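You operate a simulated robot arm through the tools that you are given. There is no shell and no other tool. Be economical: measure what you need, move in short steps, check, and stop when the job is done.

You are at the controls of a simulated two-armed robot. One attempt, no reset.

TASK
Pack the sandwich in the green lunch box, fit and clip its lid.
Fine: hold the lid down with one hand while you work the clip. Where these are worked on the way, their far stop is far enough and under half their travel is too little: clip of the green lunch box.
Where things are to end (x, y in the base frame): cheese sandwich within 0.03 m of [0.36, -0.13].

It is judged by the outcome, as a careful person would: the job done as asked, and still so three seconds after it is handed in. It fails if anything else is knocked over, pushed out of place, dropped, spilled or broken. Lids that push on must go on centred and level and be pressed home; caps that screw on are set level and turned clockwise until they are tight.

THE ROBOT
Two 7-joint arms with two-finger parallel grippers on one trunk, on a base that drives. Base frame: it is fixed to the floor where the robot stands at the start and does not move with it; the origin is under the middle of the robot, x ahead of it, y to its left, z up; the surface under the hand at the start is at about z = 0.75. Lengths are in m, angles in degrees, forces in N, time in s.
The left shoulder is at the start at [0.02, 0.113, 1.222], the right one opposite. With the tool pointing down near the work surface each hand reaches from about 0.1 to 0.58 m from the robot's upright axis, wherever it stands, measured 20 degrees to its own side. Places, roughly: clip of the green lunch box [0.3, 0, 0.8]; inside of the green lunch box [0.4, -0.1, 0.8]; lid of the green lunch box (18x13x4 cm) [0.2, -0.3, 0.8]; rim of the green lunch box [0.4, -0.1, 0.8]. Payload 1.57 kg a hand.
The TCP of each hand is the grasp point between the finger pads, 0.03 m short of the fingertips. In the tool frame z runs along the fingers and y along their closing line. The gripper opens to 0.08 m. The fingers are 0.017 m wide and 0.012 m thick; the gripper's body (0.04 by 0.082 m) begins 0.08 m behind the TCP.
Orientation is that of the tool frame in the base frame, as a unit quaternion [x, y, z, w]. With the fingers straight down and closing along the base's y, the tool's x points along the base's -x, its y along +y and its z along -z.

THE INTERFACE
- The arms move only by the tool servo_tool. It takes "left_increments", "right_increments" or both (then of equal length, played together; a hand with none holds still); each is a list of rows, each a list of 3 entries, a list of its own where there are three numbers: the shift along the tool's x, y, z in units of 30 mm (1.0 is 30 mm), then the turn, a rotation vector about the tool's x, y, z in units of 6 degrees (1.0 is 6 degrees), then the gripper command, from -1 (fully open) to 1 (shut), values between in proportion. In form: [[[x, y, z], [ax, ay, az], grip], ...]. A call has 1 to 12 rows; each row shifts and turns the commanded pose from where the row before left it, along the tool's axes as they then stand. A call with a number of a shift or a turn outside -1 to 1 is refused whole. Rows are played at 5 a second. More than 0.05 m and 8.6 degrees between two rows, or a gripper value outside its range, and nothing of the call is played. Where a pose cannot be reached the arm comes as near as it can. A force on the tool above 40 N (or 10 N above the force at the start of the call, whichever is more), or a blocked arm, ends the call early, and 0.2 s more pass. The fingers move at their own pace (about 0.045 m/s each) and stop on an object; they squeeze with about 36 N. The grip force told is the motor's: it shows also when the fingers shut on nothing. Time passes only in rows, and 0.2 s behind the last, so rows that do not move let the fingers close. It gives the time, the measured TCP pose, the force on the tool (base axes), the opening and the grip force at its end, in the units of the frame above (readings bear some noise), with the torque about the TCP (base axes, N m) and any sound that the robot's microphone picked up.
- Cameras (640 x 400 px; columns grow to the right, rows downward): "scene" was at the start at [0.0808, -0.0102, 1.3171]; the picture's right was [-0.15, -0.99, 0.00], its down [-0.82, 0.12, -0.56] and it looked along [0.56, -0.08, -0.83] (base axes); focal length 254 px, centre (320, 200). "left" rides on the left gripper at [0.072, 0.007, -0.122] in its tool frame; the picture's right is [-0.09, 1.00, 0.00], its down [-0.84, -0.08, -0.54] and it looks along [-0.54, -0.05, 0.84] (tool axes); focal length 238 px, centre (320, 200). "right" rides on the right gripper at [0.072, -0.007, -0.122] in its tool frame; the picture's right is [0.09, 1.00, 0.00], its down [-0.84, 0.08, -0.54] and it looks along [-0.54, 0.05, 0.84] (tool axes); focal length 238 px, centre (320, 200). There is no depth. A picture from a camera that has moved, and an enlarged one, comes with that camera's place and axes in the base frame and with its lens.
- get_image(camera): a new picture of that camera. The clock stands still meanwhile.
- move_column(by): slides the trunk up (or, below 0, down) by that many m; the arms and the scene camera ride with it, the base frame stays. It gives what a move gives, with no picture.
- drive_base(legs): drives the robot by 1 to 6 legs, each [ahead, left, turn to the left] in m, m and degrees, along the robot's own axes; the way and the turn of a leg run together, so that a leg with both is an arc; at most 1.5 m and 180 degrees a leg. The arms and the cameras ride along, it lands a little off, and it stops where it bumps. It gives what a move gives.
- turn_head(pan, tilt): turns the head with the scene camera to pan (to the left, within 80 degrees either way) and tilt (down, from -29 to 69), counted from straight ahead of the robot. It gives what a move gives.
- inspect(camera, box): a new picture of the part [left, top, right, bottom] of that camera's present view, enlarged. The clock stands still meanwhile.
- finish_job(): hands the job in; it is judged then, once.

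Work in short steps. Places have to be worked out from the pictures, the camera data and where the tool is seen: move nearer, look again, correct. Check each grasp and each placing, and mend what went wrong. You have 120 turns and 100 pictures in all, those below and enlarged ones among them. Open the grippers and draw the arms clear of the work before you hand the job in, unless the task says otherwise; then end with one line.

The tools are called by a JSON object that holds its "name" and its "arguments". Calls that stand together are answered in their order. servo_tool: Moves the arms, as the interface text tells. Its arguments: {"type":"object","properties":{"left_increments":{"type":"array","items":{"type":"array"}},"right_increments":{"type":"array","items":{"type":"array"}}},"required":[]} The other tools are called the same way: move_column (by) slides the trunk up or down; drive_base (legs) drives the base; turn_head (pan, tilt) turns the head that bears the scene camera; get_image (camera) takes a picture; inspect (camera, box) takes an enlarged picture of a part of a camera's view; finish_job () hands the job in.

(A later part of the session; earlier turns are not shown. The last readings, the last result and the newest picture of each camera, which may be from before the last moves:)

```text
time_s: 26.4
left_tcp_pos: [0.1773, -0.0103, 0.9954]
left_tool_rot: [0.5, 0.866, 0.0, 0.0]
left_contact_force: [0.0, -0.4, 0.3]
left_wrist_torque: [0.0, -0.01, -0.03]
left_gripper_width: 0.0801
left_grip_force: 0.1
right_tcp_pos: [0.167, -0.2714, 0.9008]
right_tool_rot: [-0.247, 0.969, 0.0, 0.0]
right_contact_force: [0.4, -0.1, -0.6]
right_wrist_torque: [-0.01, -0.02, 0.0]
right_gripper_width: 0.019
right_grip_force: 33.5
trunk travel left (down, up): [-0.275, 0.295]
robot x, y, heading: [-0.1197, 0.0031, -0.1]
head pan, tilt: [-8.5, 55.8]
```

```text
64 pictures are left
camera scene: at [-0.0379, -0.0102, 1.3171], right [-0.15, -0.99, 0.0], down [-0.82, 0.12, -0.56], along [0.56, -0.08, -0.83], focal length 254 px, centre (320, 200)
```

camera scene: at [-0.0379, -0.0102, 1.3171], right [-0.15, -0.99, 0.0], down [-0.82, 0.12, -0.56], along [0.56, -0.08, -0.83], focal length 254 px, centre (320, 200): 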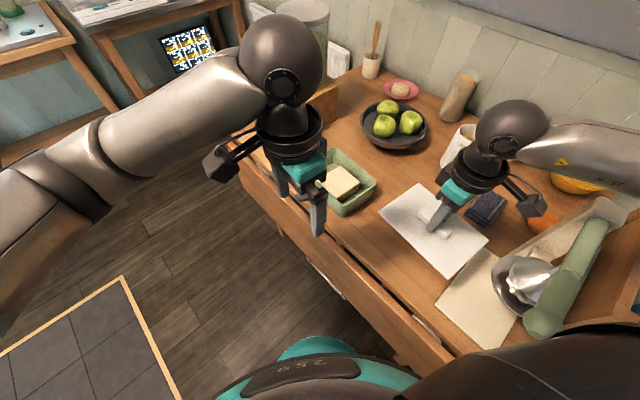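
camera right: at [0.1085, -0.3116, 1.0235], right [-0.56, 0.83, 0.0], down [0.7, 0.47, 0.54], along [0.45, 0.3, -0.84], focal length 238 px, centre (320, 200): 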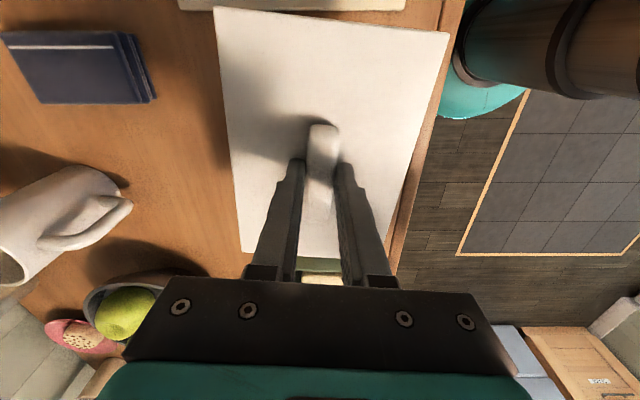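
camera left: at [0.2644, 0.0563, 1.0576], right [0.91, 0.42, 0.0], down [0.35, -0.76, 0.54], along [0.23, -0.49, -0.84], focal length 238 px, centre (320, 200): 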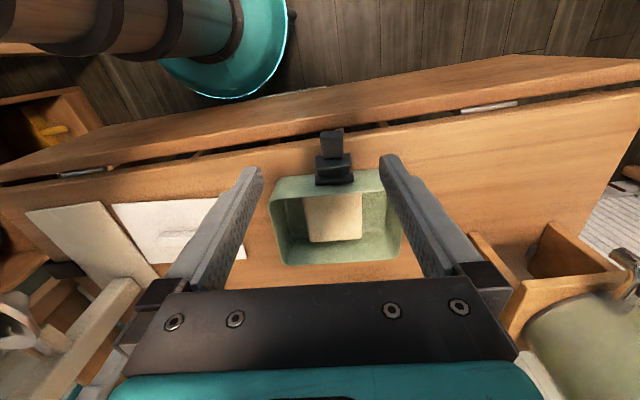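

The lid came up level. It's centred about 5 mm toward tool −x and squared with the tool. I'll carry it over to hover above the box, and move the left hand aside so the scene camera can see.

{"name": "servo_tool", "arguments": {"right_increments": [[[0, 0, -0.5], [0, 0, 0], 1], [[-0.828, 0.134, -0.2], [0, 0, 0], 1], [[-0.828, 0.134, 0], [0, 0, 0], 1], [[-0.828, 0.134, 0], [0, 0, 0], 1], [[-0.828, 0.134, 0], [0, 0, 0], 1], [[-0.828, 0.134, 0], [0, 0, 0], 1], [[-0.828, 0.134, 0], [0, 0, 0], 1], [[-0.828, 0.134, 0], [0, 0, 0], 1], [[-0.828, 0.134, 0], [0, 0, 0], 1], [[-0.828, 0.134, 0], [0, 0, 0], 1], [[-0.828, 0.134, 0], [0, 0, -0.2], 1], [[0, 0, 0], [0, 0, 0], 1]], "left_increments": [[[0.4, 0.3, 0], [0, 0, 0], -1], [[0.6, 0.3, 0], [0, 0, 0], -1], [[0.8, 0.4, 0], [0, 0, 0], -1], [[0.8, 0.4, 0], [0, 0, 0], -1], [[0.8, 0.4, 0], [0, 0, 0], -1], [[0.6, 0.4, 0], [0, 0, 0], -1], [[0, 0, 0], [0, 0, 0], -1], [[0, 0, 0], [0, 0, 0], -1], [[0, 0, 0], [0, 0, 0], -1], [[0, 0, 0], [0, 0, 0], -1], [[0, 0, 0], [0, 0, 0], -1], [[0, 0, 0], [0, 0, 0], -1]]}}

{"name": "get_image", "arguments": {"camera": "right"}}

{"name": "inspect", "arguments": {"camera": "scene", "box": [270, 110, 450, 240]}}

{"name": "get_image", "arguments": {"camera": "left"}}

```text
time_s: 29.0
left_tcp_pos: [0.1727, 0.1268, 0.9945]
left_tool_rot: [0.5, 0.866, 0.0, 0.0]
left_contact_force: [0.3, -0.6, 0.1]
left_wrist_torque: [-0.01, 0.01, -0.03]
left_gripper_width: 0.0797
left_grip_force: 0.1
right_tcp_pos: [0.3664, -0.1176, 0.9218]
right_tool_rot: [-0.258, 0.966, -0.001, 0.0]
right_contact_force: [-0.1, -0.4, -0.2]
right_wrist_torque: [-0.03, -0.04, 0.04]
right_gripper_width: 0.0186
right_grip_force: 32.8
trunk travel left (down, up): [-0.275, 0.295]
robot x, y, heading: [-0.1181, 0.0009, -0.2]
head pan, tilt: [-8.5, 55.8]
```

```text
63 pictures are left
camera right: at [0.3081, -0.1593, 1.0446], right [-0.58, 0.82, 0.0], down [0.69, 0.48, 0.54], along [0.44, 0.31, -0.84], focal length 238 px, centre (320, 200)
```

right: 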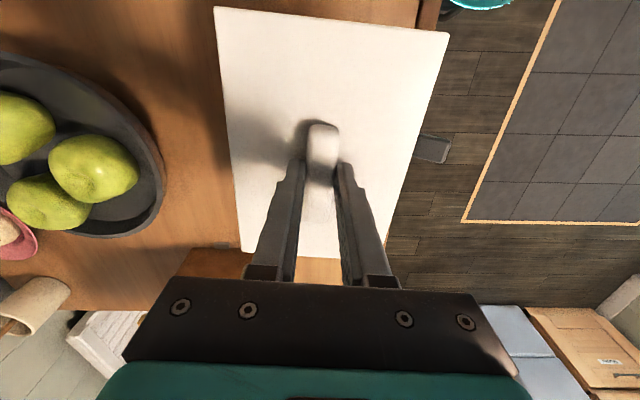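

```text
3.08 times, centred on (360, 175) of scene
camera zoom: at [-0.038, -0.0103, 1.3171], right [-0.15, -0.99, 0.0], down [-0.82, 0.12, -0.56], along [0.56, -0.08, -0.83], focal length 781 px, centre (197, 277)
```

zoom: 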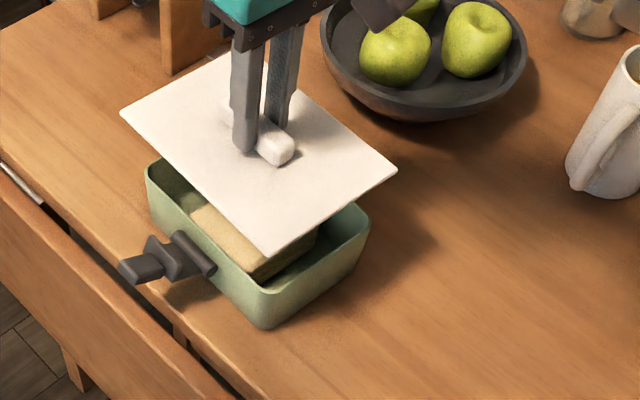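

```text
61 pictures are left
camera left: at [0.1421, 0.1923, 1.1177], right [0.91, 0.42, 0.0], down [0.35, -0.76, 0.54], along [0.23, -0.49, -0.84], focal length 238 px, centre (320, 200)
```

left: 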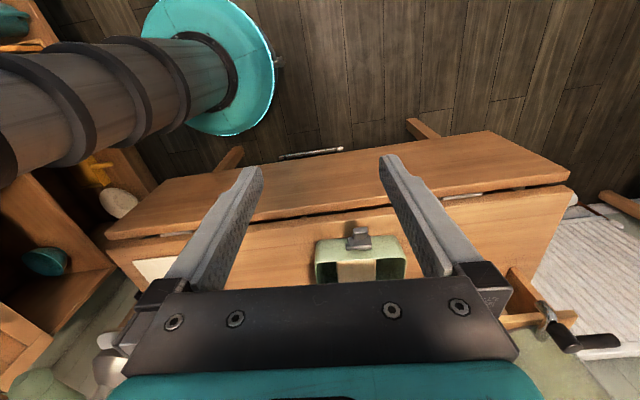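

Lid and box yaw agree to within about 1°. By the scene camera, the lid should move about 4 mm away from the clip. I'll shift most of that, lower until it hovers roughly 1–1.5 cm above the rim, and compare edges from two sides.

{"name": "servo_tool", "arguments": {"right_increments": [[[0, -0.1, 0.4], [0, 0, 0], 1], [[0, 0, 0.4], [0, 0, 0], 1], [[0, 0, 0.4], [0, 0, 0], 1], [[0, 0, 0], [0, 0, 0], 1]]}}

{"name": "inspect", "arguments": {"camera": "scene", "box": [290, 120, 410, 225]}}

{"name": "inspect", "arguments": {"camera": "left", "box": [290, 190, 430, 300]}}

```text
time_s: 30.0
left_tcp_pos: [0.1739, 0.1262, 0.9946]
left_tool_rot: [0.5, 0.866, 0.0, 0.0]
left_contact_force: [0.3, -0.4, 0.7]
left_wrist_torque: [0.01, -0.02, 0.0]
left_gripper_width: 0.0798
left_grip_force: 0.1
right_tcp_pos: [0.3684, -0.1214, 0.8859]
right_tool_rot: [-0.257, 0.967, 0.0, 0.001]
right_contact_force: [-0.1, -0.7, -0.8]
right_wrist_torque: [0.02, -0.04, -0.04]
right_gripper_width: 0.019
right_grip_force: 33.2
trunk travel left (down, up): [-0.275, 0.295]
robot x, y, heading: [-0.1206, -0.0046, -0.3]
head pan, tilt: [-8.5, 55.8]
```

```text
3.81 times, centred on (350, 172) of scene
camera zoom: at [-0.0379, -0.0102, 1.3171], right [-0.15, -0.99, 0.0], down [-0.82, 0.12, -0.56], along [0.56, -0.08, -0.83], focal length 967 px, centre (206, 305)
```

zoom: 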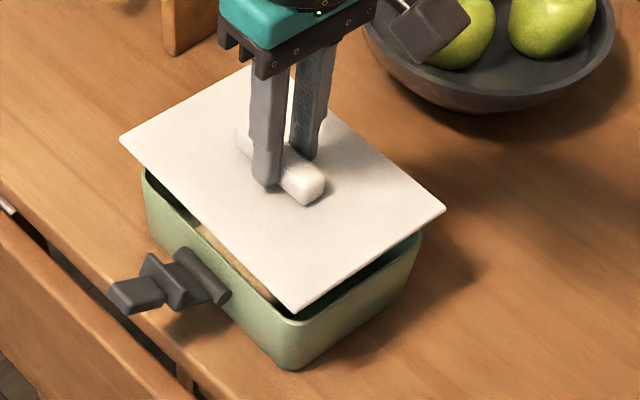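

```text
3.64 times, centred on (360, 245) of left
camera zoom: at [0.1421, 0.1924, 1.1176], right [0.91, 0.42, 0.0], down [0.35, -0.76, 0.54], along [0.23, -0.49, -0.84], focal length 867 px, centre (174, 36)
```

zoom: 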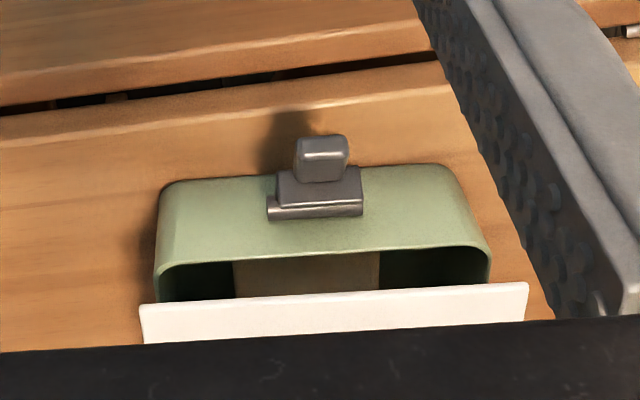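

The two cameras agree along the long axis but leave about ±3 mm of doubt across it. I'll move the lid 2 mm back toward the clip and lower gently until it nearly touches, since a smaller gap makes the edge comparison exact.

{"name": "servo_tool", "arguments": {"right_increments": [[[0, 0.08, 0.15], [0, 0, 0], 1], [[0, 0, 0.15], [0, 0, 0], 1], [[0, 0, 0.1], [0, 0, 0], 1], [[0, 0, 0], [0, 0, 0], 1]]}}

{"name": "inspect", "arguments": {"camera": "scene", "box": [290, 130, 410, 225]}}

{"name": "inspect", "arguments": {"camera": "left", "box": [300, 210, 430, 290]}}

```text
time_s: 31.0
left_tcp_pos: [0.174, 0.1276, 0.9952]
left_tool_rot: [0.501, 0.866, 0.0, 0.0]
left_contact_force: [-0.6, -0.5, 0.0]
left_wrist_torque: [0.02, -0.01, 0.01]
left_gripper_width: 0.0797
left_grip_force: 0.0
right_tcp_pos: [0.3669, -0.119, 0.8752]
right_tool_rot: [-0.256, 0.967, 0.0, 0.0]
right_contact_force: [1.0, 0.4, -1.2]
right_wrist_torque: [-0.02, 0.03, 0.0]
right_gripper_width: 0.019
right_grip_force: 33.0
trunk travel left (down, up): [-0.275, 0.295]
robot x, y, heading: [-0.1158, -0.003, -0.0]
head pan, tilt: [-8.5, 55.8]
```

```text
4.21 times, centred on (350, 178) of scene
camera zoom: at [-0.0379, -0.0102, 1.3171], right [-0.15, -0.99, 0.0], down [-0.82, 0.12, -0.56], along [0.56, -0.08, -0.83], focal length 1068 px, centre (194, 295)
```

zoom: 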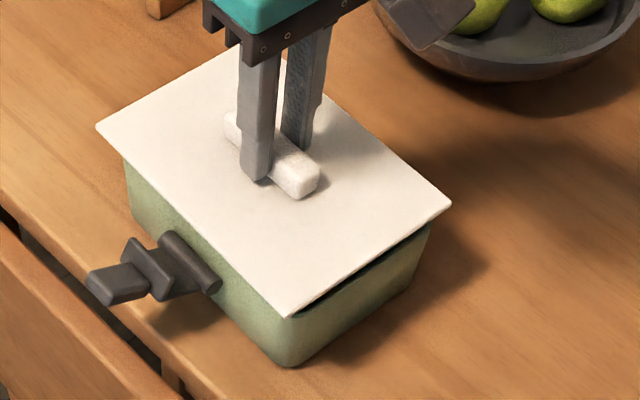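

```text
4.92 times, centred on (365, 250) of left
camera zoom: at [0.1421, 0.1924, 1.1176], right [0.91, 0.42, 0.0], down [0.35, -0.76, 0.54], along [0.23, -0.49, -0.84], focal length 1173 px, centre (98, -46)
```

zoom: 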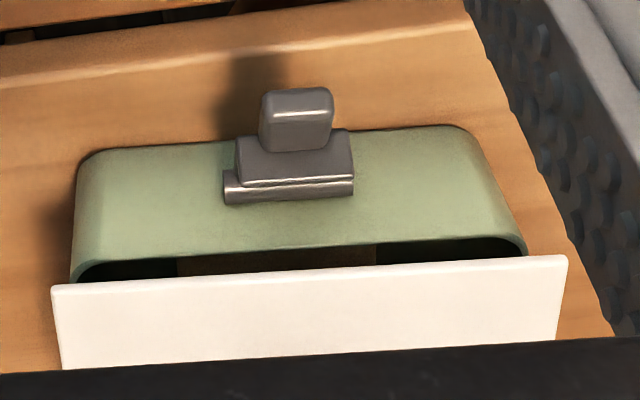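

At this height the left camera shows about 8.6 mm of overhang on the clip side, where centred would be about 11.5 mm. I'll move 2.5 mm toward the clip and lower 6 mm more.

{"name": "servo_tool", "arguments": {"right_increments": [[[0.04, 0.08, 0.1], [0, 0, 0], 1], [[0, 0, 0.1], [0, 0, 0], 1], [[0, 0, 0], [0, 0, 0], 1]]}}

{"name": "inspect", "arguments": {"camera": "scene", "box": [290, 130, 410, 225]}}

{"name": "inspect", "arguments": {"camera": "left", "box": [300, 210, 430, 290]}}

```text
time_s: 31.8
left_tcp_pos: [0.173, 0.1264, 0.9953]
left_tool_rot: [0.5, 0.866, 0.0, -0.001]
left_contact_force: [-0.3, 0.0, 0.0]
left_wrist_torque: [0.0, -0.01, 0.0]
left_gripper_width: 0.08
left_grip_force: 0.0
right_tcp_pos: [0.3648, -0.1168, 0.8687]
right_tool_rot: [-0.258, 0.966, 0.0, 0.0]
right_contact_force: [-0.8, -0.2, 0.1]
right_wrist_torque: [-0.01, 0.0, -0.01]
right_gripper_width: 0.0187
right_grip_force: 33.0
trunk travel left (down, up): [-0.275, 0.295]
robot x, y, heading: [-0.1207, -0.0028, -0.0]
head pan, tilt: [-8.5, 55.8]
```

```text
4.21 times, centred on (350, 178) of scene
camera zoom: at [-0.0379, -0.0102, 1.3171], right [-0.15, -0.99, 0.0], down [-0.82, 0.12, -0.56], along [0.56, -0.08, -0.83], focal length 1068 px, centre (194, 295)
```

zoom: 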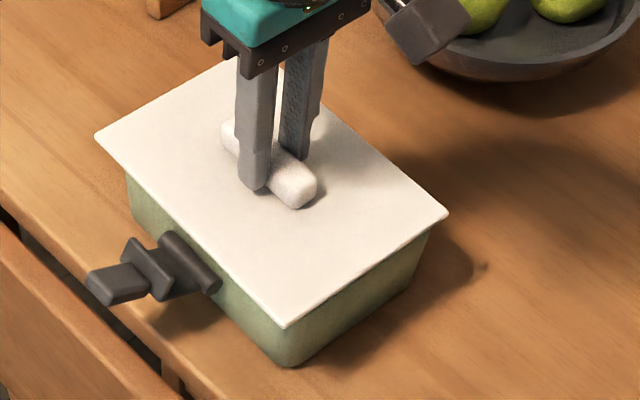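

```text
4.92 times, centred on (365, 250) of left
camera zoom: at [0.1421, 0.1924, 1.1176], right [0.91, 0.42, 0.0], down [0.35, -0.76, 0.54], along [0.23, -0.49, -0.84], focal length 1173 px, centre (98, -46)
```

zoom: 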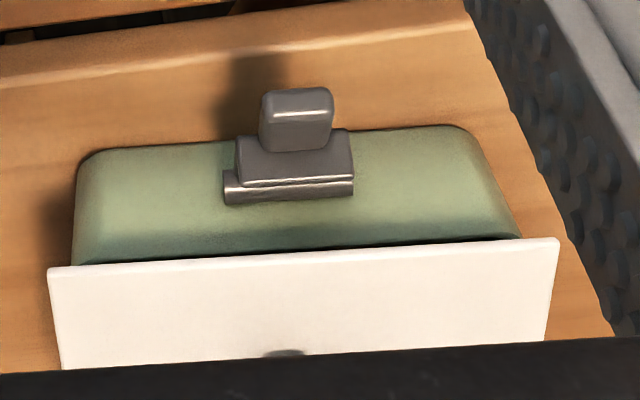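

The lid is now centred within about 1 mm both ways, and the yaw matches. I'll lower to contact in small steps.

{"name": "servo_tool", "arguments": {"right_increments": [[[0, 0, 0.08], [0, 0, 0], 1], [[0, 0, 0.08], [0, 0, 0], 1], [[0, 0, 0.08], [0, 0, 0], 1], [[0, 0, 0], [0, 0, 0], 1]]}}

```text
time_s: 32.8
left_tcp_pos: [0.1738, 0.1265, 0.9954]
left_tool_rot: [0.5, 0.866, -0.001, 0.0]
left_contact_force: [-0.3, 0.0, -0.3]
left_wrist_torque: [-0.01, 0.02, 0.01]
left_gripper_width: 0.0799
left_grip_force: 0.0
right_tcp_pos: [0.3642, -0.1172, 0.8611]
right_tool_rot: [-0.257, 0.966, 0.0, 0.0]
right_contact_force: [0.5, -0.1, -1.0]
right_wrist_torque: [0.03, -0.01, 0.01]
right_gripper_width: 0.019
right_grip_force: 33.6
trunk travel left (down, up): [-0.275, 0.295]
robot x, y, heading: [-0.1192, -0.0028, 0.0]
head pan, tilt: [-8.5, 55.8]
```

No contact yet, so I'll keep lowering.

{"name": "servo_tool", "arguments": {"right_increments": [[[0, 0, 0.08], [0, 0, 0], 1], [[0, 0, 0.08], [0, 0, 0], 1], [[0, 0, 0.08], [0, 0, 0], 1], [[0, 0, 0], [0, 0, 0], 1]]}}

{"name": "inspect", "arguments": {"camera": "scene", "box": [290, 130, 410, 225]}}

{"name": "inspect", "arguments": {"camera": "left", "box": [300, 210, 430, 290]}}

```text
time_s: 33.8
left_tcp_pos: [0.1726, 0.127, 0.9946]
left_tool_rot: [0.5, 0.866, 0.0, 0.0]
left_contact_force: [0.0, 0.3, -0.5]
left_wrist_torque: [0.01, -0.01, -0.03]
left_gripper_width: 0.0798
left_grip_force: 0.0
right_tcp_pos: [0.3657, -0.1168, 0.8553]
right_tool_rot: [-0.257, 0.966, 0.0, 0.003]
right_contact_force: [2.7, -3.3, 19.1]
right_wrist_torque: [0.66, -0.16, 0.01]
right_gripper_width: 0.0192
right_grip_force: 33.3
trunk travel left (down, up): [-0.275, 0.295]
robot x, y, heading: [-0.1177, -0.0014, 0.1]
head pan, tilt: [-8.5, 55.8]
```

```text
4.21 times, centred on (350, 178) of scene
camera zoom: at [-0.0389, -0.0102, 1.3171], right [-0.15, -0.99, 0.0], down [-0.82, 0.12, -0.56], along [0.56, -0.08, -0.83], focal length 1068 px, centre (194, 295)
```

zoom: 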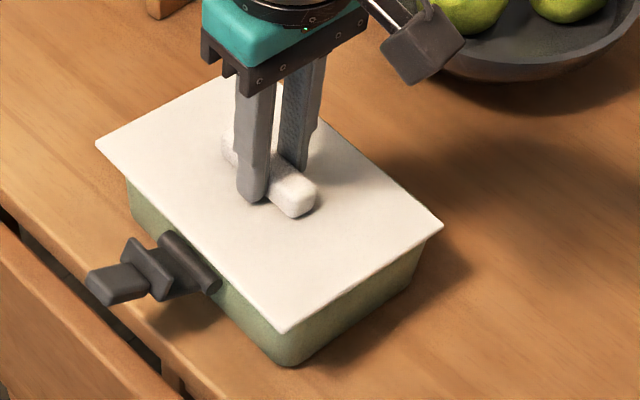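

```text
4.92 times, centred on (365, 250) of left
camera zoom: at [0.1413, 0.1924, 1.1179], right [0.91, 0.42, 0.0], down [0.35, -0.76, 0.54], along [0.23, -0.49, -0.84], focal length 1173 px, centre (98, -46)
```

zoom: 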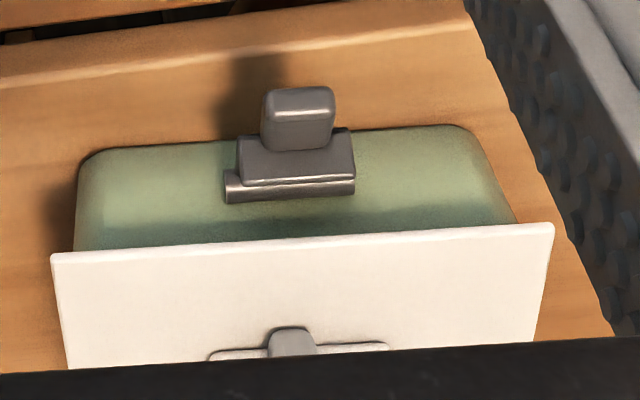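

Contact came at TCP 0.855, and the torque puts the touching point on the clip side. So the rim is lower than I assumed, and the lid is several mm too far toward the clip. I'll lift slightly, move 5 mm away from the clip, and probe again.

{"name": "servo_tool", "arguments": {"right_increments": [[[0, 0, -0.2], [0, 0, 0], 1], [[0.03, -0.17, 0], [0, 0, 0], 1], [[0, 0, 0.08], [0, 0, 0], 1], [[0, 0, 0.08], [0, 0, 0], 1], [[0, 0, 0.05], [0, 0, 0], 1], [[0, 0, 0], [0, 0, 0], 1]]}}

{"name": "inspect", "arguments": {"camera": "scene", "box": [290, 130, 410, 225]}}

```text
time_s: 35.2
left_tcp_pos: [0.1719, 0.1266, 0.9955]
left_tool_rot: [0.5, 0.866, 0.0, 0.0]
left_contact_force: [-0.7, 0.3, -0.1]
left_wrist_torque: [-0.02, 0.01, 0.01]
left_gripper_width: 0.08
left_grip_force: 0.2
right_tcp_pos: [0.3658, -0.1212, 0.8558]
right_tool_rot: [-0.257, 0.966, -0.001, 0.002]
right_contact_force: [-3.9, -2.6, 16.9]
right_wrist_torque: [0.4, 0.53, 0.11]
right_gripper_width: 0.0195
right_grip_force: 33.4
trunk travel left (down, up): [-0.275, 0.295]
robot x, y, heading: [-0.1185, 0.0033, -0.0]
head pan, tilt: [-8.5, 55.8]
```

```text
4.21 times, centred on (350, 178) of scene
camera zoom: at [-0.0395, -0.0102, 1.3173], right [-0.15, -0.99, 0.0], down [-0.82, 0.12, -0.56], along [0.56, -0.08, -0.83], focal length 1068 px, centre (194, 295)
```

zoom: 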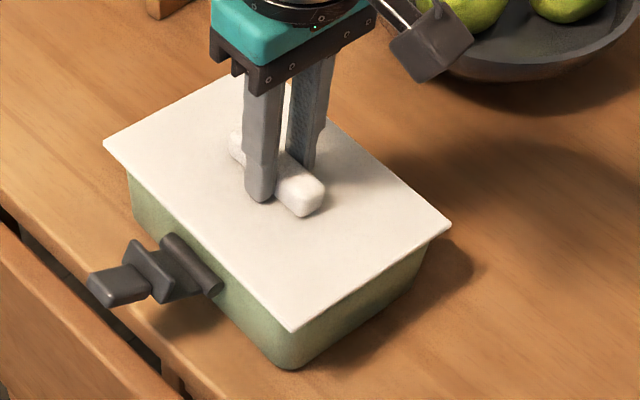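

Contact is still on the clip side, now toward the near end, and the scene camera agrees: about 5 mm too far toward the clip and 4 mm short along the long axis. I'll lift, correct both, and probe again.

{"name": "servo_tool", "arguments": {"right_increments": [[[0, 0, -0.2], [0, 0, 0], 1], [[-0.12, -0.17, 0], [0, 0, 0], 1], [[0, 0, 0.08], [0, 0, 0], 1], [[0, 0, 0.08], [0, 0, 0], 1], [[0, 0, 0.05], [0, 0, 0], 1], [[0, 0, 0], [0, 0, 0], 1]]}}

{"name": "inspect", "arguments": {"camera": "scene", "box": [290, 130, 410, 225]}}

{"name": "inspect", "arguments": {"camera": "left", "box": [300, 210, 430, 290]}}

```text
time_s: 36.6
left_tcp_pos: [0.1722, 0.1274, 0.9946]
left_tool_rot: [0.5, 0.866, 0.0, -0.001]
left_contact_force: [0.2, 0.4, -0.5]
left_wrist_torque: [-0.01, 0.0, 0.01]
left_gripper_width: 0.0801
left_grip_force: 0.1
right_tcp_pos: [0.3727, -0.1255, 0.8537]
right_tool_rot: [-0.257, 0.966, 0.0, 0.0]
right_contact_force: [-0.4, 0.4, -1.3]
right_wrist_torque: [-0.04, -0.01, -0.01]
right_gripper_width: 0.0188
right_grip_force: 33.4
trunk travel left (down, up): [-0.275, 0.295]
robot x, y, heading: [-0.117, 0.0001, -0.1]
head pan, tilt: [-8.5, 55.8]
```

```text
4.21 times, centred on (350, 178) of scene
camera zoom: at [-0.038, -0.0101, 1.3171], right [-0.15, -0.99, 0.0], down [-0.82, 0.12, -0.56], along [0.56, -0.08, -0.83], focal length 1068 px, centre (194, 295)
```

zoom: 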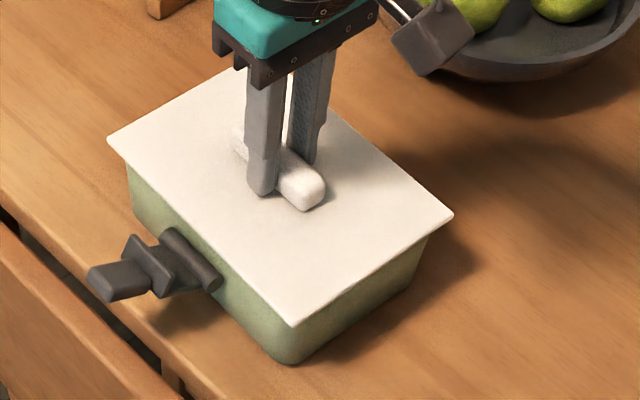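

```text
4.92 times, centred on (365, 250) of left
camera zoom: at [0.1421, 0.1925, 1.1176], right [0.91, 0.42, 0.0], down [0.35, -0.76, 0.54], along [0.23, -0.49, -0.84], focal length 1173 px, centre (98, -46)
```

zoom: 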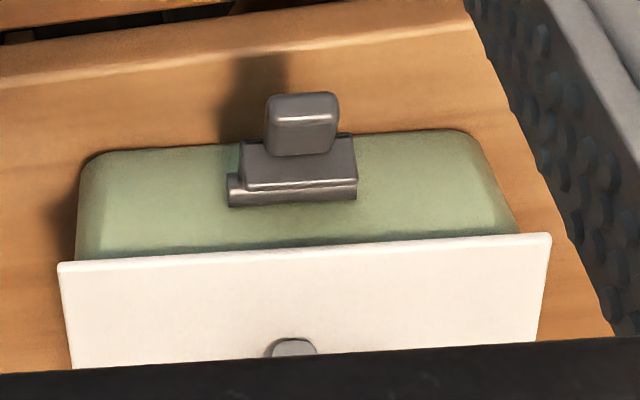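

There's no contact at 0.8537, lower than where it stopped before. I'll keep lowering gently.

{"name": "servo_tool", "arguments": {"right_increments": [[[0, 0, 0.07], [0, 0, 0], 1], [[0, 0, 0.07], [0, 0, 0], 1], [[0, 0, 0], [0, 0, 0], 1]]}}

```text
time_s: 37.4
left_tcp_pos: [0.1715, 0.1268, 0.9948]
left_tool_rot: [0.5, 0.866, -0.001, 0.001]
left_contact_force: [-0.1, -0.6, 0.8]
left_wrist_torque: [0.02, -0.01, 0.01]
left_gripper_width: 0.0801
left_grip_force: 0.1
right_tcp_pos: [0.3723, -0.1242, 0.8517]
right_tool_rot: [-0.257, 0.967, 0.0, 0.002]
right_contact_force: [-2.9, -1.6, 21.9]
right_wrist_torque: [-0.32, 0.69, 0.06]
right_gripper_width: 0.0188
right_grip_force: 33.3
trunk travel left (down, up): [-0.275, 0.295]
robot x, y, heading: [-0.1177, 0.0014, -0.2]
head pan, tilt: [-8.5, 55.8]
```

It's 4 mm deeper now, and the contact is only at the near short end, so the lid needs to go a little farther along the long axis. I'll ease up, shift 3 mm, and probe.

{"name": "servo_tool", "arguments": {"right_increments": [[[0, 0, -0.14], [0, 0, 0], 1], [[-0.1, 0, 0], [0, 0, 0], 1], [[0, 0, 0.07], [0, 0, 0], 1], [[0, 0, 0.07], [0, 0, 0], 1], [[0, 0, 0.07], [0, 0, 0], 1], [[0, 0, 0], [0, 0, 0], 1]]}}

{"name": "inspect", "arguments": {"camera": "scene", "box": [290, 130, 410, 225]}}

{"name": "inspect", "arguments": {"camera": "left", "box": [300, 210, 430, 290]}}

```text
time_s: 38.8
left_tcp_pos: [0.1708, 0.1259, 0.9963]
left_tool_rot: [0.499, 0.867, 0.0, 0.002]
left_contact_force: [-0.2, 0.9, 0.3]
left_wrist_torque: [0.02, 0.01, 0.02]
left_gripper_width: 0.0799
left_grip_force: 0.1
right_tcp_pos: [0.3732, -0.1231, 0.85]
right_tool_rot: [-0.258, 0.966, 0.0, 0.002]
right_contact_force: [-11.1, -4.9, 31.7]
right_wrist_torque: [-0.06, 0.26, 0.07]
right_gripper_width: 0.019
right_grip_force: 33.9
trunk travel left (down, up): [-0.275, 0.295]
robot x, y, heading: [-0.1201, 0.0037, 0.1]
head pan, tilt: [-8.5, 55.8]
```

```text
4.21 times, centred on (350, 178) of scene
camera zoom: at [-0.0414, -0.0101, 1.3175], right [-0.15, -0.99, 0.0], down [-0.82, 0.12, -0.56], along [0.56, -0.08, -0.83], focal length 1068 px, centre (194, 295)
```

zoom: 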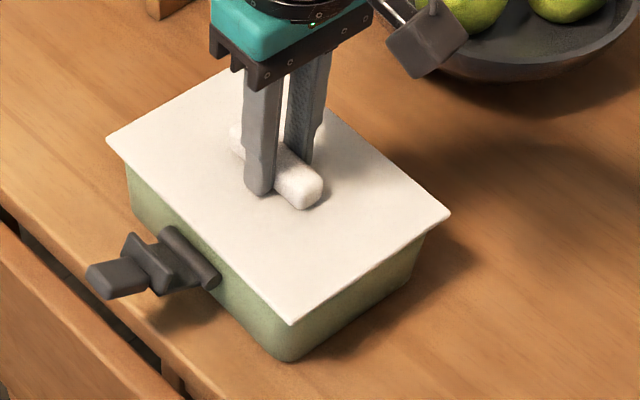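

```text
4.92 times, centred on (365, 250) of left
camera zoom: at [0.1392, 0.1924, 1.1186], right [0.91, 0.42, 0.0], down [0.35, -0.76, 0.54], along [0.23, -0.49, -0.84], focal length 1173 px, centre (98, -46)
```

zoom: 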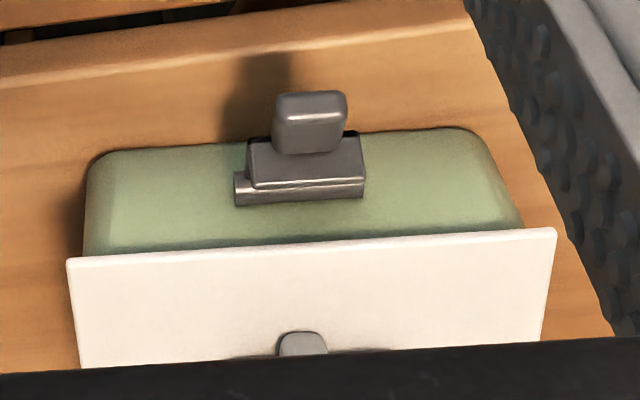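

The contact is now centred under the hand, which suggests level seating, with some sideways load along the long axis. I'll release that load by about 1 mm and press a bit further to see whether it drops or just resists.

{"name": "servo_tool", "arguments": {"right_increments": [[[0.05, 0, -0.05], [0, 0, 0], 1], [[0, 0, 0.05], [0, 0, 0], 1], [[0, 0, 0.04], [0, 0, 0], 1], [[0, 0, 0], [0, 0, 0], 1]]}}

```text
time_s: 39.8
left_tcp_pos: [0.1711, 0.1262, 0.9954]
left_tool_rot: [0.499, 0.866, 0.0, 0.001]
left_contact_force: [-0.1, -0.3, 0.2]
left_wrist_torque: [0.04, -0.03, -0.01]
left_gripper_width: 0.08
left_grip_force: 0.0
right_tcp_pos: [0.373, -0.1234, 0.8509]
right_tool_rot: [-0.258, 0.966, 0.001, 0.003]
right_contact_force: [-4.8, -3.2, 34.6]
right_wrist_torque: [-0.08, 0.37, 0.05]
right_gripper_width: 0.0188
right_grip_force: 33.6
trunk travel left (down, up): [-0.275, 0.295]
robot x, y, heading: [-0.12, -0.0007, 0.2]
head pan, tilt: [-8.5, 55.8]
```

It resists at 0.8505 with about 35 N, so it looks down on its stop. I need a side view to be sure, so I'll tilt the left hand 45° (fingers pointing in toward the box), which gives its camera a near-horizontal view of the clip side.

{"name": "servo_tool", "arguments": {"left_increments": [[[0, 0, 0], [0, -0.94, 0], -1], [[0, 0, 0], [0, -0.94, 0], -1], [[0, 0, 0], [0, -0.94, 0], -1], [[0, 0, 0], [0, -0.94, 0], -1], [[0, 0, 0], [0, -0.94, 0], 0], [[0, 0, 0], [0, -0.94, 0], 1], [[0, 0, 0], [0, -0.94, 0], 1], [[0, 0, 0], [0, -0.92, 0], 1], [[0, 0.3, 0.6], [0, 0, 0], 1], [[0, 0.3, 0.8], [0, 0, 0], 1]]}}

{"name": "get_image", "arguments": {"camera": "left"}}

{"name": "get_image", "arguments": {"camera": "scene"}}

```text
time_s: 42.0
left_tcp_pos: [0.2074, 0.1111, 0.9643]
left_tool_rot: [0.462, 0.799, -0.191, 0.333]
left_contact_force: [-0.6, -0.7, -0.2]
left_wrist_torque: [0.01, 0.04, -0.01]
left_gripper_width: 0.0001
left_grip_force: 21.1
left hand out of reach, approached as far as the arm can: row 7
right_tcp_pos: [0.3733, -0.1238, 0.8493]
right_tool_rot: [-0.257, 0.966, 0.001, 0.004]
right_contact_force: [-2.8, -1.3, 31.9]
right_wrist_torque: [-0.01, 0.12, 0.01]
right_gripper_width: 0.019
right_grip_force: 32.8
trunk travel left (down, up): [-0.275, 0.295]
robot x, y, heading: [-0.1208, 0.0014, 0.0]
head pan, tilt: [-8.5, 55.8]
```

```text
47 pictures are left
camera left: at [0.1421, 0.2332, 1.0003], right [0.89, 0.44, 0.07], down [0.04, -0.22, 0.98], along [0.45, -0.87, -0.21], focal length 238 px, centre (320, 200)
```

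left: 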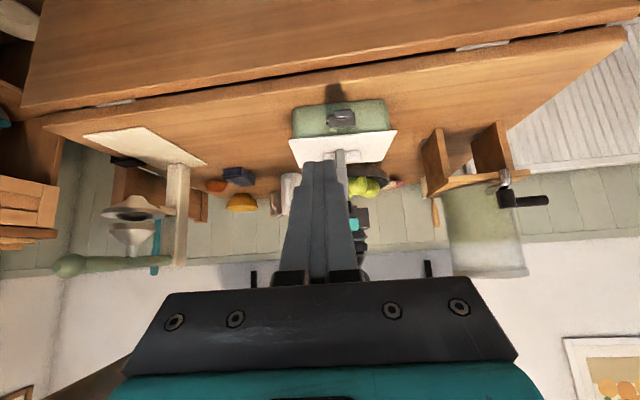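

```text
46 pictures are left
camera scene: at [-0.0406, -0.0098, 1.3173], right [-0.15, -0.99, 0.0], down [-0.82, 0.12, -0.56], along [0.56, -0.08, -0.83], focal length 254 px, centre (320, 200)
```

scene: 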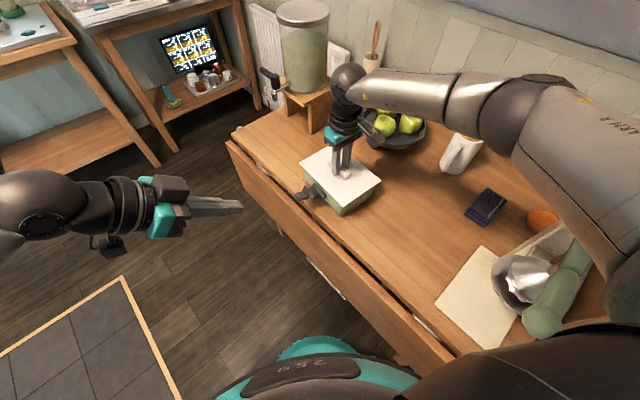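

The tilt works. I'll move the left hand in to the viewing place near the clip, about wall + 0.11 m.

{"name": "servo_tool", "arguments": {"left_increments": [[[0.094, 0.139, 0.876], [0, 0, 0], 1], [[0.094, 0.139, 0.876], [0, 0, 0], 1], [[0.094, 0.139, 0.876], [0, 0, 0], 1], [[0.094, 0.139, 0.876], [0, 0, 0], 1], [[0.094, 0.139, 0.876], [0, 0, 0], 1], [[0.094, 0.139, 0.876], [0, 0, 0], 1], [[0.094, 0.139, 0.6], [0, 0, 0], 1]]}}

{"name": "get_image", "arguments": {"camera": "left"}}

{"name": "inspect", "arguments": {"camera": "scene", "box": [230, 110, 430, 260]}}

```text
time_s: 43.6
left_tcp_pos: [0.2873, 0.031, 0.8265]
left_tool_rot: [0.462, 0.8, -0.19, 0.333]
left_contact_force: [-0.8, 0.4, -0.3]
left_wrist_torque: [0.01, -0.03, 0.02]
left_gripper_width: 0.0
left_grip_force: 21.4
right_tcp_pos: [0.3736, -0.1234, 0.8505]
right_tool_rot: [-0.257, 0.966, 0.0, 0.003]
right_contact_force: [-2.0, -1.2, 30.8]
right_wrist_torque: [0.02, 0.15, 0.04]
right_gripper_width: 0.0189
right_grip_force: 33.4
trunk travel left (down, up): [-0.275, 0.295]
robot x, y, heading: [-0.1182, 0.0001, 0.0]
head pan, tilt: [-8.5, 55.8]
```

```text
45 pictures are left
camera left: at [0.2229, 0.1526, 0.8627], right [0.89, 0.44, 0.07], down [0.03, -0.22, 0.98], along [0.45, -0.87, -0.21], focal length 238 px, centre (320, 200)
```

left: 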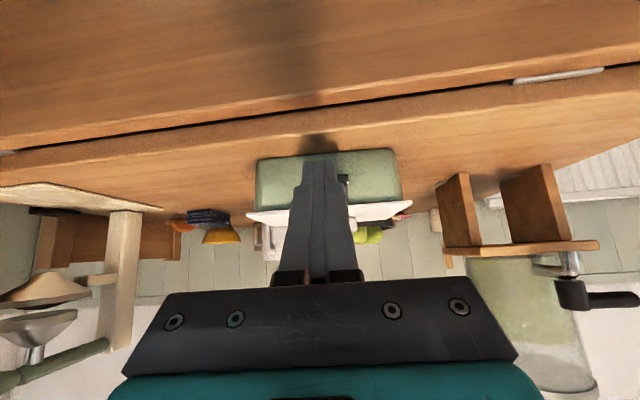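

```text
2.67 times, centred on (330, 185) of scene
camera zoom: at [-0.0405, -0.0098, 1.3173], right [-0.15, -0.99, 0.0], down [-0.82, 0.12, -0.56], along [0.56, -0.08, -0.83], focal length 677 px, centre (293, 240)
```

zoom: 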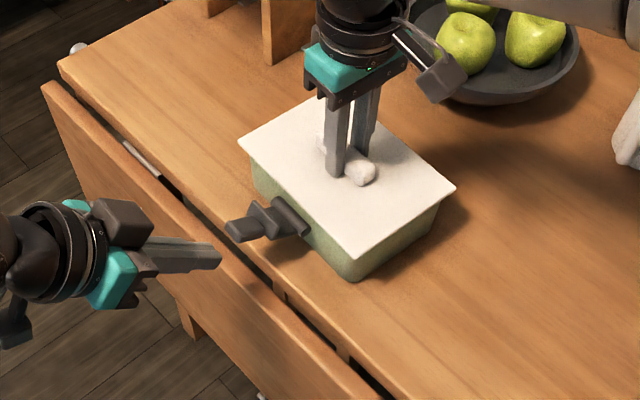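

I'll enlarge the box in this near-level view to judge how the lid sits.

{"name": "inspect", "arguments": {"camera": "left", "box": [235, 130, 425, 240]}}

```text
3.37 times, centred on (330, 185) of left
camera zoom: at [0.2229, 0.1526, 0.8627], right [0.89, 0.44, 0.07], down [0.03, -0.22, 0.98], along [0.45, -0.87, -0.21], focal length 803 px, centre (286, 250)
```

zoom: 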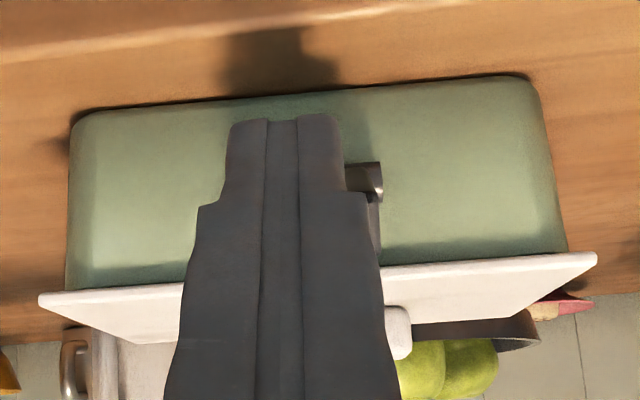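

The lid overhangs evenly at both ends and lies flush along this edge with no gap. I'll press harder once to be sure it's home, and watch for movement or a sound.

{"name": "servo_tool", "arguments": {"right_increments": [[[0, 0, 0.05], [0, 0, 0], 1], [[0, 0, 0.05], [0, 0, 0], 1], [[0, 0, 0], [0, 0, 0], 1]]}}

{"name": "inspect", "arguments": {"camera": "scene", "box": [300, 140, 410, 225]}}

```text
time_s: 44.2
left_tcp_pos: [0.2878, 0.0303, 0.8256]
left_tool_rot: [0.462, 0.799, -0.192, 0.332]
left_contact_force: [0.0, -0.7, 0.1]
left_wrist_torque: [0.01, 0.03, -0.05]
left_gripper_width: 0.0001
left_grip_force: 21.5
right_tcp_pos: [0.3745, -0.1237, 0.85]
right_tool_rot: [-0.257, 0.966, 0.001, 0.003]
right_contact_force: [-6.6, -1.3, 14.2]
right_wrist_torque: [-0.11, 0.33, -0.01]
right_gripper_width: 0.0188
right_grip_force: 33.0
trunk travel left (down, up): [-0.275, 0.295]
robot x, y, heading: [-0.1245, -0.0003, -0.1]
head pan, tilt: [-8.5, 55.8]
stopped in row 2 (right hand): the force on the tool passed its limit at 43 N (the readings are from after the stop); the commanded pose is now the measured one
```

```text
4.71 times, centred on (355, 182) of scene
camera zoom: at [-0.0397, -0.0103, 1.3169], right [-0.15, -0.99, 0.0], down [-0.82, 0.12, -0.56], along [0.56, -0.08, -0.83], focal length 1194 px, centre (155, 282)
```

zoom: 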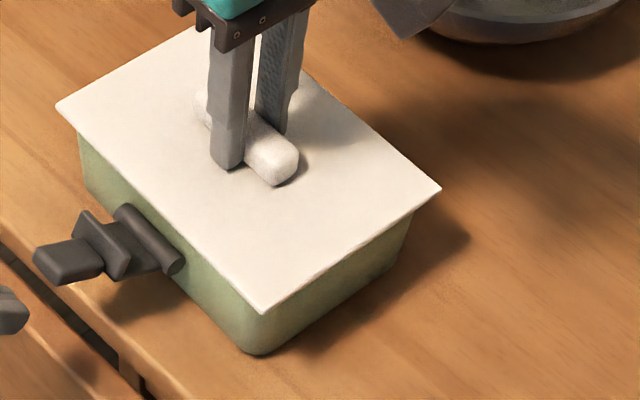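

Pressed to 43 N with no further movement, so the lid is home and level. The views show the clip standing about 30° above horizontal, its hinge near the rim and the tab tip near (0.311,-0.006,0.825). I'll press down with the right hand and slip the closed left fingers beneath the tab.

{"name": "servo_tool", "arguments": {"right_increments": [[[0, 0, 0.04], [0, 0, 0], 1], [[0, 0, 0], [0, 0, 0], 1], [[0, 0, 0], [0, 0, 0], 1], [[0, 0, 0], [0, 0, 0], 1]], "left_increments": [[[0.457, 0.04, 0.457], [0, 0, 0], 1], [[-0.39, 0, 0.39], [0, 0, 0], 1], [[-0.39, 0, 0.39], [0, 0, 0], 1], [[0, 0, 0], [0, 0, 0], 1]]}}

{"name": "inspect", "arguments": {"camera": "scene", "box": [270, 140, 390, 235]}}

{"name": "inspect", "arguments": {"camera": "left", "box": [230, 120, 430, 250]}}

```text
time_s: 45.2
left_tcp_pos: [0.3044, 0.0027, 0.8086]
left_tool_rot: [0.462, 0.8, -0.191, 0.333]
left_contact_force: [0.5, 0.7, 0.0]
left_wrist_torque: [0.01, 0.01, -0.01]
left_gripper_width: 0.0
left_grip_force: 21.2
right_tcp_pos: [0.3751, -0.1234, 0.8502]
right_tool_rot: [-0.256, 0.967, -0.001, 0.006]
right_contact_force: [-8.2, -2.6, 33.7]
right_wrist_torque: [-0.26, 0.86, 0.03]
right_gripper_width: 0.0191
right_grip_force: 32.7
trunk travel left (down, up): [-0.275, 0.295]
robot x, y, heading: [-0.1188, -0.0004, 0.0]
head pan, tilt: [-8.5, 55.8]
```

```text
4.21 times, centred on (330, 188) of scene
camera zoom: at [-0.0413, -0.0098, 1.3174], right [-0.15, -0.99, 0.0], down [-0.82, 0.12, -0.56], along [0.56, -0.08, -0.83], focal length 1068 px, centre (278, 253)
```

zoom: 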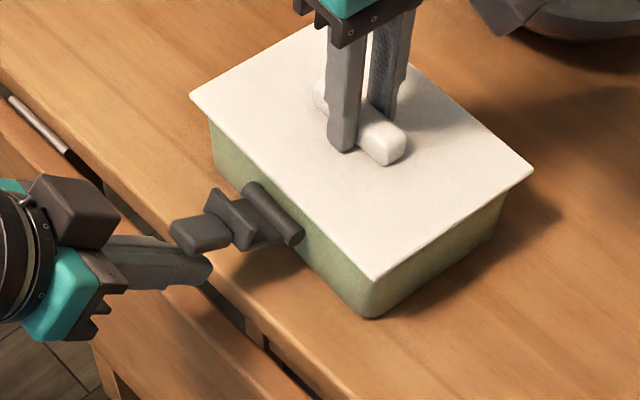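

```text
3.08 times, centred on (330, 185) of left
camera zoom: at [0.2404, 0.1245, 0.8436], right [0.89, 0.44, 0.07], down [0.03, -0.22, 0.98], along [0.45, -0.87, -0.21], focal length 733 px, centre (289, 246)
```

zoom: 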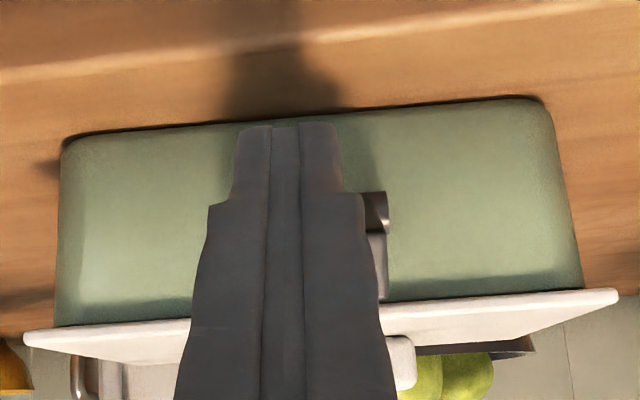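

The finger tip is under the tab, about 4 mm off-centre along the box. I'll centre it and lift along the first half of the arc about the hinge, with the right hand holding the lid down.

{"name": "servo_tool", "arguments": {"right_increments": [[[0, 0, 0], [0, 0, 0], 1], [[0, 0, 0], [0, 0, 0], 1], [[0, 0, 0], [0, 0, 0], 1], [[0, 0, 0], [0, 0, 0], 1], [[0, 0, 0], [0, 0, 0], 1], [[0, 0, 0], [0, 0, 0], 1]], "left_increments": [[[0, 0.13, 0], [0, 0, 0], 1], [[-0.26, 0, -0.1], [0, 0, 0], 1], [[-0.26, 0, -0.1], [0, 0, 0], 1], [[-0.235, 0, -0.07], [0, 0, 0], 1], [[-0.235, 0, -0.07], [0, 0, 0], 1], [[-0.34, 0, -0.01], [0, 0, 0], 1]]}}

{"name": "inspect", "arguments": {"camera": "scene", "box": [270, 140, 390, 235]}}

```text
time_s: 46.6
left_tcp_pos: [0.3183, -0.015, 0.8439]
left_tool_rot: [0.461, 0.799, -0.192, 0.334]
left_contact_force: [-0.6, 0.2, 0.4]
left_wrist_torque: [0.02, 0.02, 0.03]
left_gripper_width: 0.0002
left_grip_force: 21.5
right_tcp_pos: [0.3748, -0.1233, 0.85]
right_tool_rot: [-0.256, 0.967, 0.0, 0.006]
right_contact_force: [-7.3, -2.2, 31.8]
right_wrist_torque: [-0.03, 0.45, 0.01]
right_gripper_width: 0.0188
right_grip_force: 33.1
trunk travel left (down, up): [-0.275, 0.295]
robot x, y, heading: [-0.1229, -0.0025, 0.1]
head pan, tilt: [-8.5, 55.8]
```

```text
4.21 times, centred on (330, 188) of scene
camera zoom: at [-0.0412, -0.0098, 1.3174], right [-0.15, -0.99, 0.0], down [-0.82, 0.12, -0.56], along [0.56, -0.08, -0.83], focal length 1068 px, centre (278, 253)
```

zoom: 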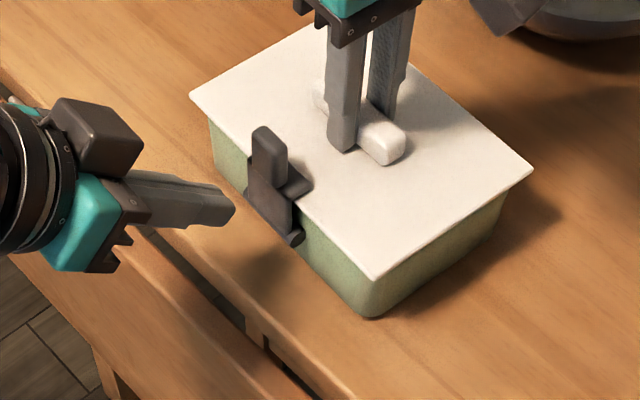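

The clip has swung up and its hook is over the lid edge. I'll push it home with the finger against the outside of the tab, moving inward until there's resistance.

{"name": "servo_tool", "arguments": {"right_increments": [[[0, 0, 0], [0, 0, 0], 1], [[0, 0, 0], [0, 0, 0], 1], [[0, 0, 0], [0, 0, 0], 1], [[0, 0, 0], [0, 0, 0], 1], [[0, 0, 0], [0, 0, 0], 1]], "left_increments": [[[-0.24, 0, -0.24], [0, 0, 0], 1], [[-0.14, 0, 0.14], [0, 0, 0], 1], [[-0.14, 0, 0.14], [0, 0, 0], 1], [[-0.14, 0, 0.14], [0, 0, 0], 1], [[-0.12, 0, 0.12], [0, 0, 0], 1]]}}

{"name": "inspect", "arguments": {"camera": "scene", "box": [290, 140, 370, 205]}}

```text
time_s: 47.8
left_tcp_pos: [0.3304, -0.0329, 0.8533]
left_tool_rot: [0.463, 0.799, -0.192, 0.332]
left_contact_force: [-1.5, 1.8, -0.3]
left_wrist_torque: [0.0, 0.01, -0.03]
left_gripper_width: 0.0001
left_grip_force: 20.9
right_tcp_pos: [0.375, -0.1229, 0.8504]
right_tool_rot: [-0.257, 0.966, 0.0, 0.007]
right_contact_force: [-6.2, -1.1, 30.6]
right_wrist_torque: [0.01, 0.3, 0.04]
right_gripper_width: 0.0189
right_grip_force: 33.0
trunk travel left (down, up): [-0.275, 0.295]
robot x, y, heading: [-0.1209, -0.0011, 0.0]
head pan, tilt: [-8.5, 55.8]
```

```text
6.15 times, centred on (330, 172) of scene
camera zoom: at [-0.041, -0.0096, 1.3174], right [-0.15, -0.99, 0.0], down [-0.82, 0.12, -0.56], along [0.56, -0.08, -0.83], focal length 1562 px, centre (258, 369)
```

zoom: 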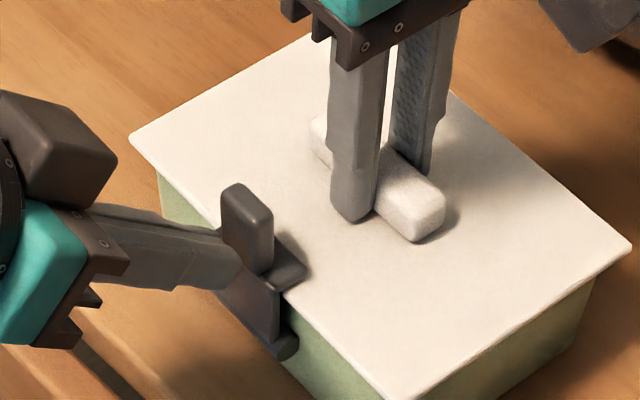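

Light contact (about 2 N) as the finger pushes the tab in over the lid. I'll keep pushing to the stop.

{"name": "servo_tool", "arguments": {"right_increments": [[[0, 0, 0], [0, 0, 0], 1], [[0, 0, 0], [0, 0, 0], 1], [[0, 0, 0], [0, 0, 0], 1], [[0, 0, 0], [0, 0, 0], 1], [[0, 0, 0], [0, 0, 0], 1]], "left_increments": [[[-0.1, 0, 0.1], [0, 0, 0], 1], [[-0.1, 0, 0.1], [0, 0, 0], 1], [[-0.1, 0, 0.1], [0, 0, 0], 1], [[-0.1, 0, 0.1], [0, 0, 0], 1], [[0, 0, 0], [0, 0, 0], 1]]}}

{"name": "inspect", "arguments": {"camera": "scene", "box": [290, 140, 370, 205]}}

```text
time_s: 48.5
left_tcp_pos: [0.3359, -0.04, 0.8501]
left_tool_rot: [0.462, 0.802, -0.189, 0.329]
left_contact_force: [0.2, 2.6, 0.1]
left_wrist_torque: [0.04, 0.01, 0.03]
left_gripper_width: 0.0
left_grip_force: 21.5
right_tcp_pos: [0.3809, -0.1296, 0.8502]
right_tool_rot: [-0.251, 0.968, -0.006, 0.009]
right_contact_force: [-0.9, -3.5, 11.2]
right_wrist_torque: [0.29, 0.83, 0.01]
right_gripper_width: 0.0188
right_grip_force: 33.2
trunk travel left (down, up): [-0.275, 0.295]
robot x, y, heading: [-0.1174, -0.0014, -0.1]
head pan, tilt: [-8.5, 55.8]
stopped in row 3 (left hand): the force on the tool passed its limit at 43 N (the readings are from after the stop); the commanded pose is now the measured one
```

```text
6.15 times, centred on (330, 172) of scene
camera zoom: at [-0.0387, -0.0102, 1.3169], right [-0.15, -0.99, 0.0], down [-0.82, 0.12, -0.56], along [0.56, -0.08, -0.83], focal length 1562 px, centre (258, 369)
```

zoom: 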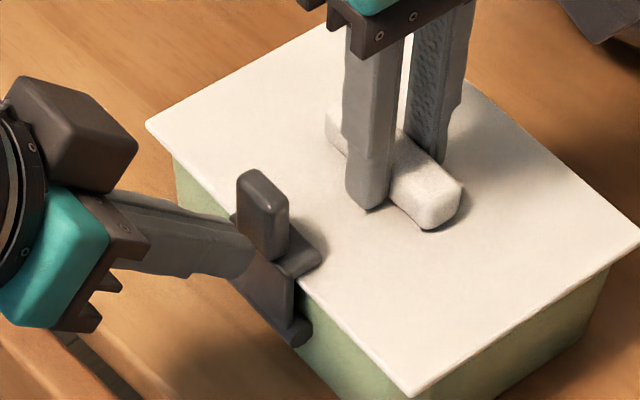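

The clip is against its stop: force jumped to 43 N and the whole box began to slide, about 9 mm. I'll back the left hand off straight away and check the clip and lid.

{"name": "servo_tool", "arguments": {"left_increments": [[[0.3, 0, -0.3], [0, 0, 0], 1], [[0.5, 0, -0.6], [0, 0, 0], 1], [[0.3, 0, -0.9], [0, 0, 0], 1], [[0, 0, -1], [0, 0, 0], 1], [[0, 0, -1], [0, 0, 0], 1]]}}

{"name": "inspect", "arguments": {"camera": "scene", "box": [285, 130, 405, 225]}}

{"name": "inspect", "arguments": {"camera": "left", "box": [220, 90, 440, 240]}}

```text
time_s: 49.8
left_tcp_pos: [0.2845, 0.0475, 0.91]
left_tool_rot: [0.462, 0.801, -0.189, 0.33]
left_contact_force: [0.1, 0.0, 0.4]
left_wrist_torque: [0.04, -0.01, -0.03]
left_gripper_width: 0.0
left_grip_force: 21.1
right_tcp_pos: [0.3805, -0.1297, 0.8506]
right_tool_rot: [-0.251, 0.968, -0.006, 0.009]
right_contact_force: [2.7, -5.4, 20.7]
right_wrist_torque: [0.15, 0.52, 0.01]
right_gripper_width: 0.019
right_grip_force: 32.8
trunk travel left (down, up): [-0.275, 0.295]
robot x, y, heading: [-0.1179, 0.0014, 0.2]
head pan, tilt: [-8.5, 55.8]
```

```text
4.21 times, centred on (345, 178) of scene
camera zoom: at [-0.0391, -0.0103, 1.3173], right [-0.15, -0.99, 0.0], down [-0.82, 0.12, -0.56], along [0.56, -0.08, -0.83], focal length 1068 px, centre (215, 295)
```

zoom: 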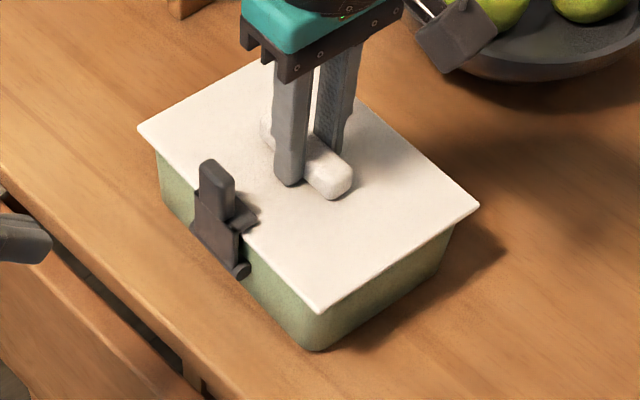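

```text
2.67 times, centred on (330, 165) of left
camera zoom: at [0.22, 0.1699, 0.9467], right [0.89, 0.44, 0.07], down [0.04, -0.22, 0.97], along [0.45, -0.87, -0.22], focal length 636 px, centre (293, 293)
```

zoom: 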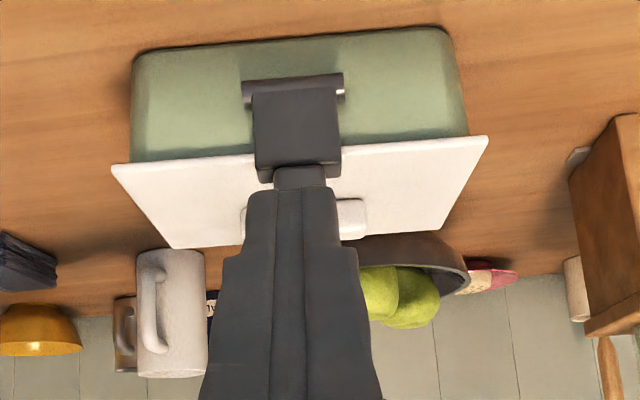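

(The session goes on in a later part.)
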